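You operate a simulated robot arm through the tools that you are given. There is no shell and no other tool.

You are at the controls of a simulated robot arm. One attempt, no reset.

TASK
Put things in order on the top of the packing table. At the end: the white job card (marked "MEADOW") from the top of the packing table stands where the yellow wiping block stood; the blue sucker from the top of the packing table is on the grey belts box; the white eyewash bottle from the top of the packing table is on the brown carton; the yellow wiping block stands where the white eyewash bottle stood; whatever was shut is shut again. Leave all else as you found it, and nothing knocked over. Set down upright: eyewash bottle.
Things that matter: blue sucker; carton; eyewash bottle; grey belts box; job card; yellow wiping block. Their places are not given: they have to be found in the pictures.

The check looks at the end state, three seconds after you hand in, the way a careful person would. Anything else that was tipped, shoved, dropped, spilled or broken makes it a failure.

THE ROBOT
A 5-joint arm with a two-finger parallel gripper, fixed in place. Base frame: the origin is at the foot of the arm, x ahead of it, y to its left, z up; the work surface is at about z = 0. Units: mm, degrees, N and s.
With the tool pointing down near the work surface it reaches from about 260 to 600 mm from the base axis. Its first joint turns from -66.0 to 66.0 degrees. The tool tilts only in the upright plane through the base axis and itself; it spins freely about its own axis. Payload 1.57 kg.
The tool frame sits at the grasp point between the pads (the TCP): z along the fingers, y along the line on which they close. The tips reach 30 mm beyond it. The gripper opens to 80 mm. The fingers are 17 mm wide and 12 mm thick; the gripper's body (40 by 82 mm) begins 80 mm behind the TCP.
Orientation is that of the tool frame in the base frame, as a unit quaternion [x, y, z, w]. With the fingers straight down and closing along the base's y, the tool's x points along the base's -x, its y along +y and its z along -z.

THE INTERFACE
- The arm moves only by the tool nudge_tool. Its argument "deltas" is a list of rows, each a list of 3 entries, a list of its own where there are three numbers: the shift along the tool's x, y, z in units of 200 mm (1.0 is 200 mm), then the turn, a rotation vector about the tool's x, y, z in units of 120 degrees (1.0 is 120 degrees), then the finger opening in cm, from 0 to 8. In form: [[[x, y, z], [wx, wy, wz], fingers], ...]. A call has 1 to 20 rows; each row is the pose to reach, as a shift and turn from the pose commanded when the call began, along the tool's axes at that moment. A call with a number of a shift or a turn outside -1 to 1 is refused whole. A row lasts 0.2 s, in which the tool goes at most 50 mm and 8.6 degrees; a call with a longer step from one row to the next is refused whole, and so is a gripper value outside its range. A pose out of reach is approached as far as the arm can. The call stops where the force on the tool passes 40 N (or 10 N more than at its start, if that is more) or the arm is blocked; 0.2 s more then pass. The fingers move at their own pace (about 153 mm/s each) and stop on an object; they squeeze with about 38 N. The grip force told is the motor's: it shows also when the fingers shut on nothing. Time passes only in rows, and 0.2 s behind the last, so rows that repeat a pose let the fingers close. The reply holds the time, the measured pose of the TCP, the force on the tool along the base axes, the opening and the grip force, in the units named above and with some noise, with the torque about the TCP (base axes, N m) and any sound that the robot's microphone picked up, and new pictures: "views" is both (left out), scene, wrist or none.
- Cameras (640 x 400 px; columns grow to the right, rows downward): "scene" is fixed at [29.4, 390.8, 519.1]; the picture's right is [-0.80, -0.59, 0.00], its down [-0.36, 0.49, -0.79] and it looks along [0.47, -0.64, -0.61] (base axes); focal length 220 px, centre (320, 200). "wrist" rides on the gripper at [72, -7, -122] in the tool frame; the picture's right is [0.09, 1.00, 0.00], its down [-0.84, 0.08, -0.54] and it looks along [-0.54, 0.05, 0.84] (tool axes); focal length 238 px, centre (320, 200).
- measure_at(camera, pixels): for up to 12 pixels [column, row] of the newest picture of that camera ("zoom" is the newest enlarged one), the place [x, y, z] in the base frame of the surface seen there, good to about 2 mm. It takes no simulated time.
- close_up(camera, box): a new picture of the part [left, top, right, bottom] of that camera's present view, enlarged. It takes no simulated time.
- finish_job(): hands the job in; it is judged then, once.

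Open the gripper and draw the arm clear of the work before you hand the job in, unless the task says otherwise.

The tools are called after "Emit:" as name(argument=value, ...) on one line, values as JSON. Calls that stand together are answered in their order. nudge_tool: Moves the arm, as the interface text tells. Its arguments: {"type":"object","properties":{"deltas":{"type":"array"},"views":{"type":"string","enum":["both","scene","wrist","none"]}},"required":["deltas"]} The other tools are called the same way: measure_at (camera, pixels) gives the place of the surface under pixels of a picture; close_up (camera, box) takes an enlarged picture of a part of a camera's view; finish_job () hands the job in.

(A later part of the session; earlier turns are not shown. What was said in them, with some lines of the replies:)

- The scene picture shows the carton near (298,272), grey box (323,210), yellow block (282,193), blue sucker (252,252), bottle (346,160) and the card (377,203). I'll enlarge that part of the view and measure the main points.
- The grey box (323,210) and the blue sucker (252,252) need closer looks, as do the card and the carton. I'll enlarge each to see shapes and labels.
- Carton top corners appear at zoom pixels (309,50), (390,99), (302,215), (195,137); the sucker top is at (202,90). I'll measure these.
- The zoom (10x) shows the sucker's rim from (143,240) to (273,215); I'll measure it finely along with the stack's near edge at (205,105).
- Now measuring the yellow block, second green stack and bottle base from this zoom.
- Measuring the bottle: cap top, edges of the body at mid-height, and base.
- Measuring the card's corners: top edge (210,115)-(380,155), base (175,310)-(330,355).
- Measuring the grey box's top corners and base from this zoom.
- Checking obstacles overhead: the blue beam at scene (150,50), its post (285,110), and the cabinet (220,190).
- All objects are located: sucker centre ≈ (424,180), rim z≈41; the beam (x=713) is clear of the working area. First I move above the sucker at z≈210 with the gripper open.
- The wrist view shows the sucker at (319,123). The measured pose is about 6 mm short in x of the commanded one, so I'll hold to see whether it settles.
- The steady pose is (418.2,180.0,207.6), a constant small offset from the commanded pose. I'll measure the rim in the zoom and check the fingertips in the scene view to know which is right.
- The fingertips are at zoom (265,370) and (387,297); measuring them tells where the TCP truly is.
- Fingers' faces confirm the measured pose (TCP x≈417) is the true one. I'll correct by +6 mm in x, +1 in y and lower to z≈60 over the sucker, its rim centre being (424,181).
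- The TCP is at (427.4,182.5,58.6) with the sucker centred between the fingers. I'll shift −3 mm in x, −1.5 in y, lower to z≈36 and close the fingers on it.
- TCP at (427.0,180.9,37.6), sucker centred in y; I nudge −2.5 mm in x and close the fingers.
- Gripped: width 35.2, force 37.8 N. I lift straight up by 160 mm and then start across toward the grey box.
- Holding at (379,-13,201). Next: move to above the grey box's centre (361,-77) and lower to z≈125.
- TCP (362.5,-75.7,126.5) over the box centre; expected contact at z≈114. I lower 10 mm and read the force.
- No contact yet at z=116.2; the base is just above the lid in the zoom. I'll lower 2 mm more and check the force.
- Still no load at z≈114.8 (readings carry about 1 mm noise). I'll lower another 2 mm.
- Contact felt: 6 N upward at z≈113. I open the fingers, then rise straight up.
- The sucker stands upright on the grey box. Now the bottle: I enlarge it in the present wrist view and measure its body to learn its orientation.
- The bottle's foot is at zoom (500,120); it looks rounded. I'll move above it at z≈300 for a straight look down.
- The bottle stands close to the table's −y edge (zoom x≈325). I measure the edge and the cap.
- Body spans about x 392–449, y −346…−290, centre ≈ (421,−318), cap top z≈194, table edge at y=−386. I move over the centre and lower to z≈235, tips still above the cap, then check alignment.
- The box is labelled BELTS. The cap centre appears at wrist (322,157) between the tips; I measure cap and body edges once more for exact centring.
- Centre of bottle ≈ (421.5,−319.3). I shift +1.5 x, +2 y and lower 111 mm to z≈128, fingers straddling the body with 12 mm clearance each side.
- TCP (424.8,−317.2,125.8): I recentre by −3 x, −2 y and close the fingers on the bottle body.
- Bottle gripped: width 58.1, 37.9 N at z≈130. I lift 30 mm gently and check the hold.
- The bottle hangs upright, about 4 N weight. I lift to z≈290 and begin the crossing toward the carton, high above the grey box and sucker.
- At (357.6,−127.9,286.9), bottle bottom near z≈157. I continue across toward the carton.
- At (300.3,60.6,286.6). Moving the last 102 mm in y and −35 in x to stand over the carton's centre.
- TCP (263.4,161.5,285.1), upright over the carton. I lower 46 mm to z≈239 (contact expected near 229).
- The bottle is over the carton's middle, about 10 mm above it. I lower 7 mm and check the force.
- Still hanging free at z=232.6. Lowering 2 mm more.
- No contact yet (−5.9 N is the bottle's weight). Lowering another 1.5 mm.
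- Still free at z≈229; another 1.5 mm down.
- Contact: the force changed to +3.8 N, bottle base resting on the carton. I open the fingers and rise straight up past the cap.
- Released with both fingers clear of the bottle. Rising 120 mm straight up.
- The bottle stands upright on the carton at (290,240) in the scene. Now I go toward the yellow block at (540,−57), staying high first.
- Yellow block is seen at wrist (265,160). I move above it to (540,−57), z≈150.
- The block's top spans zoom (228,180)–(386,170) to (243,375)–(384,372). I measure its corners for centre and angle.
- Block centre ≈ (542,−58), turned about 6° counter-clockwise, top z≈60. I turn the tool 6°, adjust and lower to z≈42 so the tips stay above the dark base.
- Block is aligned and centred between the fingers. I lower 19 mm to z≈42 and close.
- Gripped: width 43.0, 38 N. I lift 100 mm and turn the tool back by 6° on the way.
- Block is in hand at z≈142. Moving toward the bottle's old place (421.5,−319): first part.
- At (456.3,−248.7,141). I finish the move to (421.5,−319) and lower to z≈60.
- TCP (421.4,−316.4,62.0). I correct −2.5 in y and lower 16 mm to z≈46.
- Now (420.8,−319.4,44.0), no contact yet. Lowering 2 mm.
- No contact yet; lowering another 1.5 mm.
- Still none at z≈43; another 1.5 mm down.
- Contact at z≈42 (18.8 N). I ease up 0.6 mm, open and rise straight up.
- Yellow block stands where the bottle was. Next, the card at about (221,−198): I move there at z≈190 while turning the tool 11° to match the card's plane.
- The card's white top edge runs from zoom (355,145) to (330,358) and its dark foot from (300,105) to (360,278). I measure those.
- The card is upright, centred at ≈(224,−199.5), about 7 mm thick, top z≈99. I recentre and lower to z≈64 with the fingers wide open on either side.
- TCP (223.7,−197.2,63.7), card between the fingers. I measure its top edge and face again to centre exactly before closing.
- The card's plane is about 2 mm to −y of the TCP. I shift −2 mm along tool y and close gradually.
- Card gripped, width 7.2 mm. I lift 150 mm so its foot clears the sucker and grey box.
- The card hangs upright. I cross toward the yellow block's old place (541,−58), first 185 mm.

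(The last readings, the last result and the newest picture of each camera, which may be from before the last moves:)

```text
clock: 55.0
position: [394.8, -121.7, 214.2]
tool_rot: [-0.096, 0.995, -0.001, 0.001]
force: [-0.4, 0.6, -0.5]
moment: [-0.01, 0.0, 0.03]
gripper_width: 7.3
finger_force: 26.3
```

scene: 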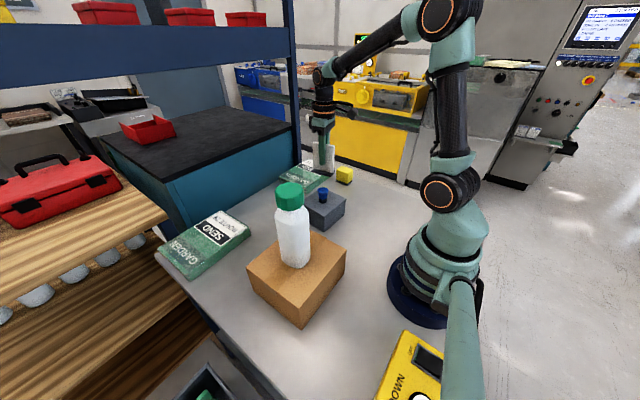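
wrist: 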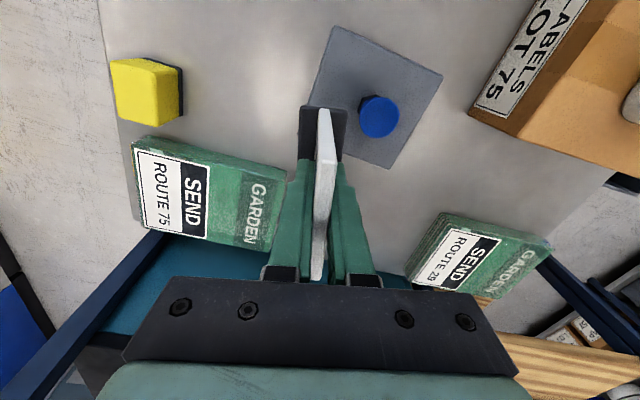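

At (394.8,−121.7,214). I finish the crossing and then lower to z≈85 over the yellow block's old place.

Emit:
nudge_tool(deltas=[[[-0.16, 0.034, 0], [0, 0, 0], 0], [[-0.32, 0.069, 0], [0, 0, 0], 0], [[-0.48, 0.103, 0], [0, 0, 0], 0], [[-0.64, 0.138, 0], [0, 0, 0], 0], [[-0.78, 0.172, 0], [0, 0, 0], 0], [[-0.78, 0.172, 0.16], [0, 0, 0], 0], [[-0.78, 0.172, 0.33], [0, 0, 0], 0], [[-0.78, 0.172, 0.5], [0, 0, 0], 0], [[-0.78, 0.172, 0.64], [0, 0, 0], 0], [[-0.78, 0.172, 0.64], [0, 0, 0], 0]], views="both")

Emit:
close_up(camera="scene", box=[230, 130, 350, 220])

```text
clock: 57.2
position: [539.5, -59.9, 85.4]
tool_rot: [-0.097, 0.995, -0.001, 0.0]
force: [-0.8, 0.1, -0.8]
moment: [0.01, 0.01, 0.0]
gripper_width: 7.4
finger_force: 26.8
```

scene: 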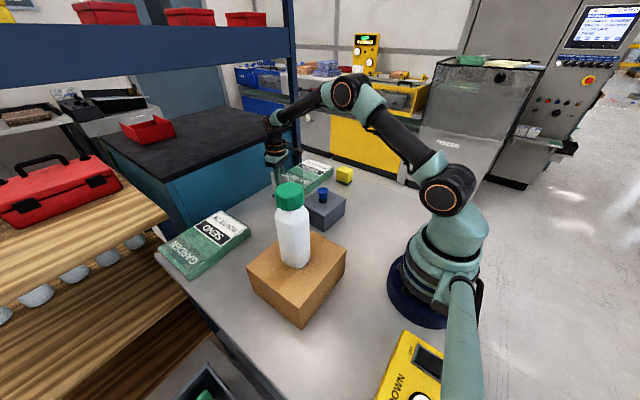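
wrist: 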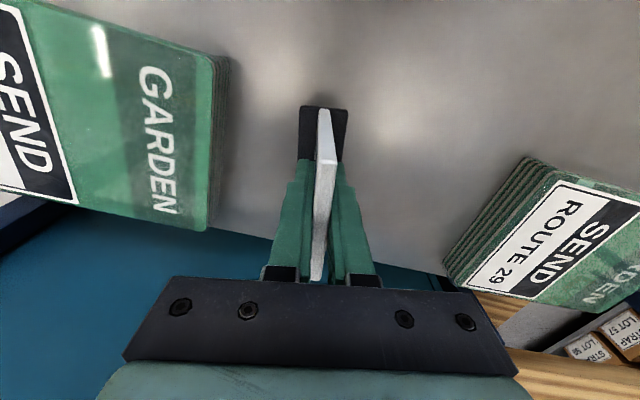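

```text
4.44 times, centred on (290, 175) of scene
```

zoom: 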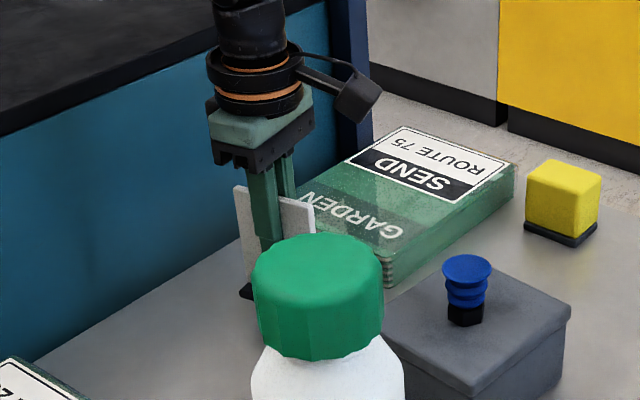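

TCP (539.5,−59.9,85.4). I correct about 2 mm in x and y, and lower 18 mm to z≈67.

Emit:
nudge_tool(deltas=[[[-0.012, 0.008, 0.04], [0, 0, 0], 0], [[-0.012, 0.008, 0.09], [0, 0, 0], 0], [[-0.012, 0.008, 0.09], [0, 0, 0], 0]], views="none")

```text
clock: 58.0
position: [543.2, -58.3, 67.8]
tool_rot: [-0.096, 0.995, 0.0, 0.0]
force: [0.9, 0.0, -1.1]
moment: [0.02, 0.0, 0.0]
gripper_width: 7.4
finger_force: 26.7
```

At (543.2,−58.3,67.8), no contact yet. Lowering 2.5 mm.

Emit:
nudge_tool(deltas=[[[0.005, 0, 0.006], [0, 0, 0], 0], [[0.005, 0, 0.0125], [0, 0, 0], 0], [[0.005, 0, 0.0125], [0, 0, 0], 0]], views="none")

```text
clock: 58.8
position: [542.6, -58.3, 64.2]
tool_rot: [-0.096, 0.995, 0.0, -0.001]
force: [-0.1, 0.2, -0.8]
moment: [0.02, 0.01, -0.01]
gripper_width: 7.6
finger_force: 26.7
```

Still free at z≈64. Lowering 1.2 mm more.

Emit:
nudge_tool(deltas=[[[0, 0, 0.003], [0, 0, 0], 0], [[0, 0, 0.006], [0, 0, 0], 0], [[0, 0, 0.006], [0, 0, 0], 0]], views="none")

```text
clock: 59.6
position: [543.4, -58.1, 64.5]
tool_rot: [-0.097, 0.995, 0.001, 0.0]
force: [0.0, -0.1, -0.6]
moment: [-0.02, 0.0, -0.01]
gripper_width: 7.8
finger_force: 26.2
```

No load yet. Lowering another 1.2 mm.

Emit:
nudge_tool(deltas=[[[0, 0, 0.003], [0, 0, 0], 0], [[0, 0, 0.006], [0, 0, 0], 0], [[0, 0, 0.006], [0, 0, 0], 0]], views="none")

```text
clock: 60.4
position: [542.7, -58.8, 64.4]
tool_rot: [-0.096, 0.995, 0.0, 0.001]
force: [-3.0, -0.5, 7.4]
moment: [-0.04, 0.21, 0.02]
gripper_width: 7.4
finger_force: 26.8
```

Contact: +7.4 N, the foot is on the table. I open gradually and look before rising.

Emit:
nudge_tool(deltas=[[[0, 0, -0.001], [0, 0, 0], 0.8], [[0, 0, -0.001], [0, 0, 0], 1.2], [[0, 0, -0.001], [0, 0, 0], 2], [[0, 0, -0.001], [0, 0, 0], 4], [[0, 0, -0.001], [0, 0, 0], 6], [[0, 0, -0.001], [0, 0, 0], 6]], views="both")

Emit:
close_up(camera="wrist", box=[240, 80, 400, 290])

```text
clock: 61.8
position: [541.5, -57.2, 63.0]
tool_rot: [-0.096, 0.995, 0.0, 0.0]
force: [-0.4, 0.3, -0.6]
moment: [0.03, 0.0, -0.03]
gripper_width: 59.9
finger_force: 0.1
```

scene: 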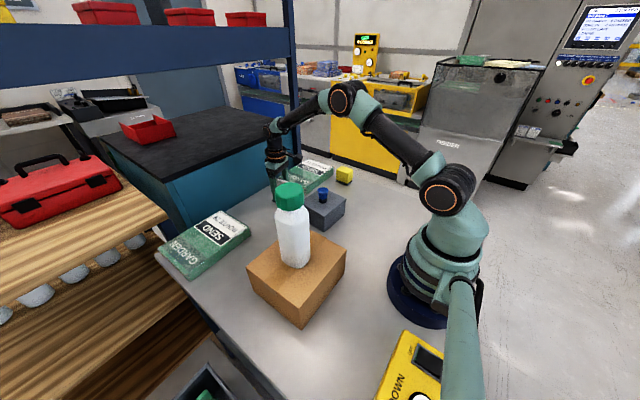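
wrist: 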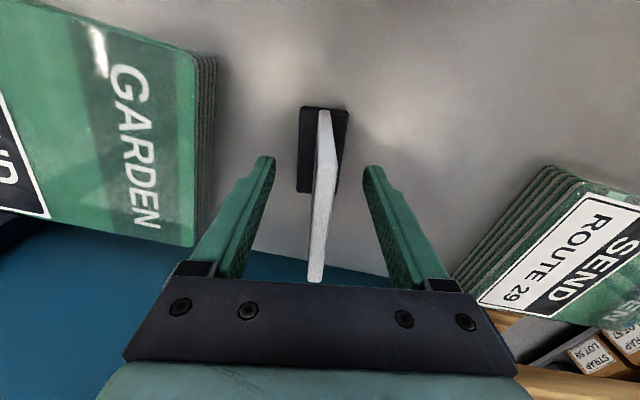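

```text
1.90 times, centred on (320, 185) of wrist
```

zoom: 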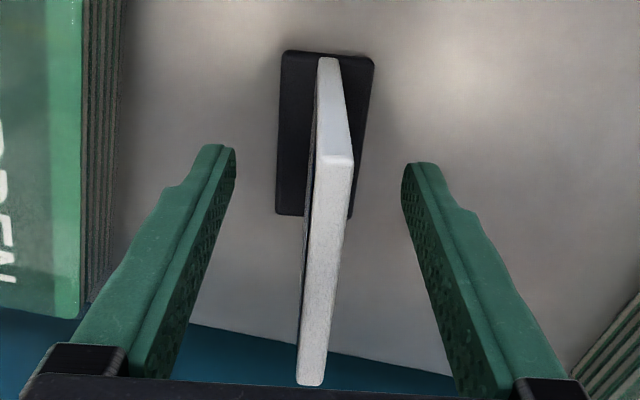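

The card stands upright on its foot, free of both fingers. I rise straight up 150 mm.

Emit:
nudge_tool(deltas=[[[0, 0, -0.1], [0, 0, 0], 6], [[0, 0, -0.25], [0, 0, 0], 6], [[0, 0, -0.42], [0, 0, 0], 6], [[0, 0, -0.6], [0, 0, 0], 6], [[0, 0, -0.78], [0, 0, 0], 6], [[0, 0, -0.78], [0, 0, 0], 6]], views="both")

Emit:
close_up(camera="wrist", box=[260, 40, 400, 200])

```text
clock: 63.2
position: [539.4, -56.5, 218.6]
tool_rot: [-0.097, 0.995, 0.0, 0.0]
force: [-0.3, -0.4, 0.5]
moment: [0.04, 0.02, -0.02]
gripper_width: 60.0
finger_force: 0.0
```

scene: 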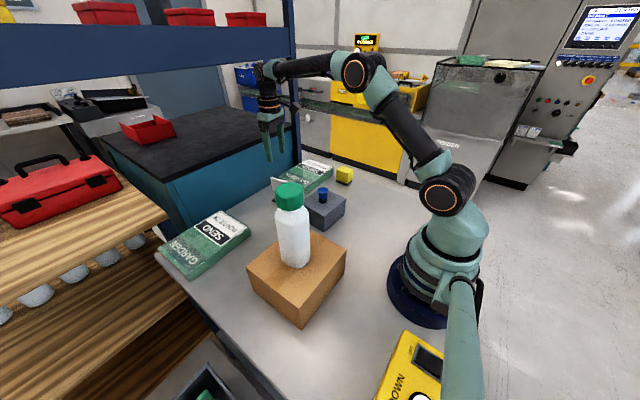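
wrist: 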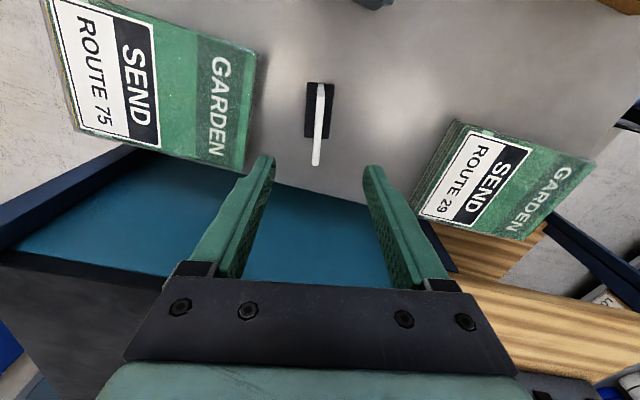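

```text
2.50 times, centred on (330, 120) of wrist
```

zoom: 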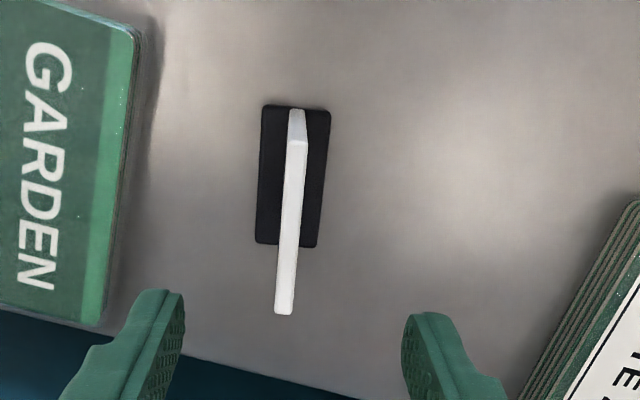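

The card stands at zoom (290,180). I measure its foot to confirm the place, then draw the arm back toward the starting pose.

Emit:
measure_at(camera="zoom", pixels=[[267, 110], [326, 114], [259, 240], [314, 243], [296, 150], [284, 308], [291, 220]])

Emit:
nudge_tool(deltas=[[[0.04, 0.0, -0.2], [0, 0, 0.03], 6], [[0.2, 0.0, -0.3], [0, 0, 0.06], 6], [[0.4, 0.03, -0.4], [0, 0, 0.092], 6], [[0.55, 0.15, -0.5], [0, 0, 0.092], 6], [[0.7, 0.27, -0.6], [0, 0, 0.092], 6], [[0.8, 0.4, -0.7], [0, 0, 0.092], 6], [[0.8, 0.4, -0.8], [0, 0, 0.092], 8], [[0.8, 0.4, -0.8], [0, 0, 0.092], 8]], views="both")

```text
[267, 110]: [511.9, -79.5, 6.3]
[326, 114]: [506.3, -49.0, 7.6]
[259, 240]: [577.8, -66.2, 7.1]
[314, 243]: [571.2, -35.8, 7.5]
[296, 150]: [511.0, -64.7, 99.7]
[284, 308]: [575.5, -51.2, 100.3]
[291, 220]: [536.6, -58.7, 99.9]
```

```text
clock: 65.0
position: [367.0, -10.8, 382.0]
tool_rot: [0.0, 1.0, 0.0, 0.0]
force: [0.3, 0.6, -0.1]
moment: [0.01, 0.02, 0.0]
gripper_width: 79.9
finger_force: 0.2
```

scene: 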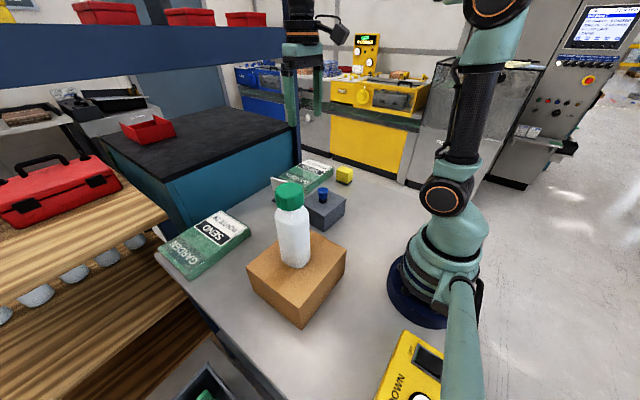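
wrist: 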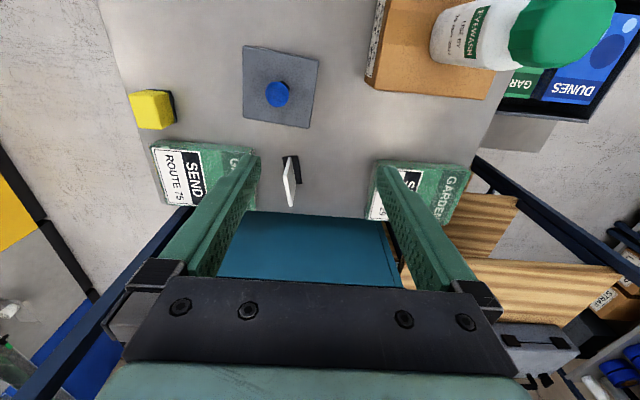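

The card's foot is centred at about (542,−58), and the bottle label reads EYEWASH. I do a last check of the grey box, yellow block, carton and bottle positions.

Emit:
close_up(camera="scene", box=[230, 140, 390, 340])

Emit:
measure_at(camera="scene", pixels=[[301, 307], [249, 269], [345, 250], [344, 172], [352, 175], [338, 172], [323, 192], [290, 188], [293, 240]])

Emit:
close_up(camera="wrist", box=[100, 0, 420, 210])

```text
2.00 times, centred on (310, 240) of scene
```

zoom: 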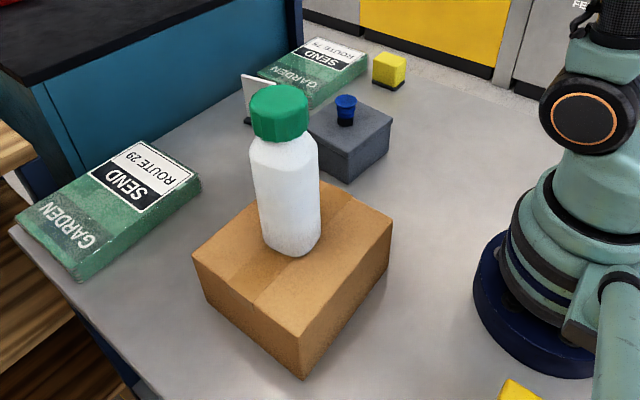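

```text
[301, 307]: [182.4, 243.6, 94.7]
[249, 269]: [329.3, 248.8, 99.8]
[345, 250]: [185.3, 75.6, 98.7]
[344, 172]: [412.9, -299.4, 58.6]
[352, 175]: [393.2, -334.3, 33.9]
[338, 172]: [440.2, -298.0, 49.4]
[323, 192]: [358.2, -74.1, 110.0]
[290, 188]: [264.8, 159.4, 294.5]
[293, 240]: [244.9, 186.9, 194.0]
```

```text
1.90 times, centred on (260, 105) of wrist
```

zoom: 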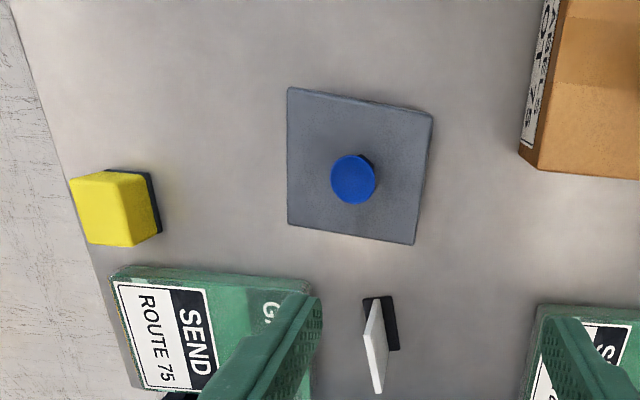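

All pictures agree: sucker on the grey box, bottle upright on the carton, yellow block at the bottle's old place, card at the block's old place, carton and stacks unmoved, and the arm is clear with the gripper open. Handing in.

Emit:
finish_job()

```text
The job is handed in.
```

The packing table is set as you asked, and I have handed the job in. I haven't seen the check's result.

| Item | Where it is now |
|---|---|
| Blue sucker | Standing upright near the centre of the grey belts box |
| White eyewash bottle | Upright near the centre of the brown carton |
| Yellow wiping block | Where the bottle stood, at about (421, −319) |
| White job card | Standing where the yellow block stood, at about (542, −58) |

- **Other things:** The carton measured within 2–3 mm of its starting place, and the green stacks and grey box looked undisturbed in the last pictures. I opened nothing, so nothing needed shutting again.
- **Card marking:** I never read "MEADOW" on the card, because its face was turned away from the cameras. It was the only white card on the table.
- **Arm:** I left it drawn up clear of the work with the gripper open.
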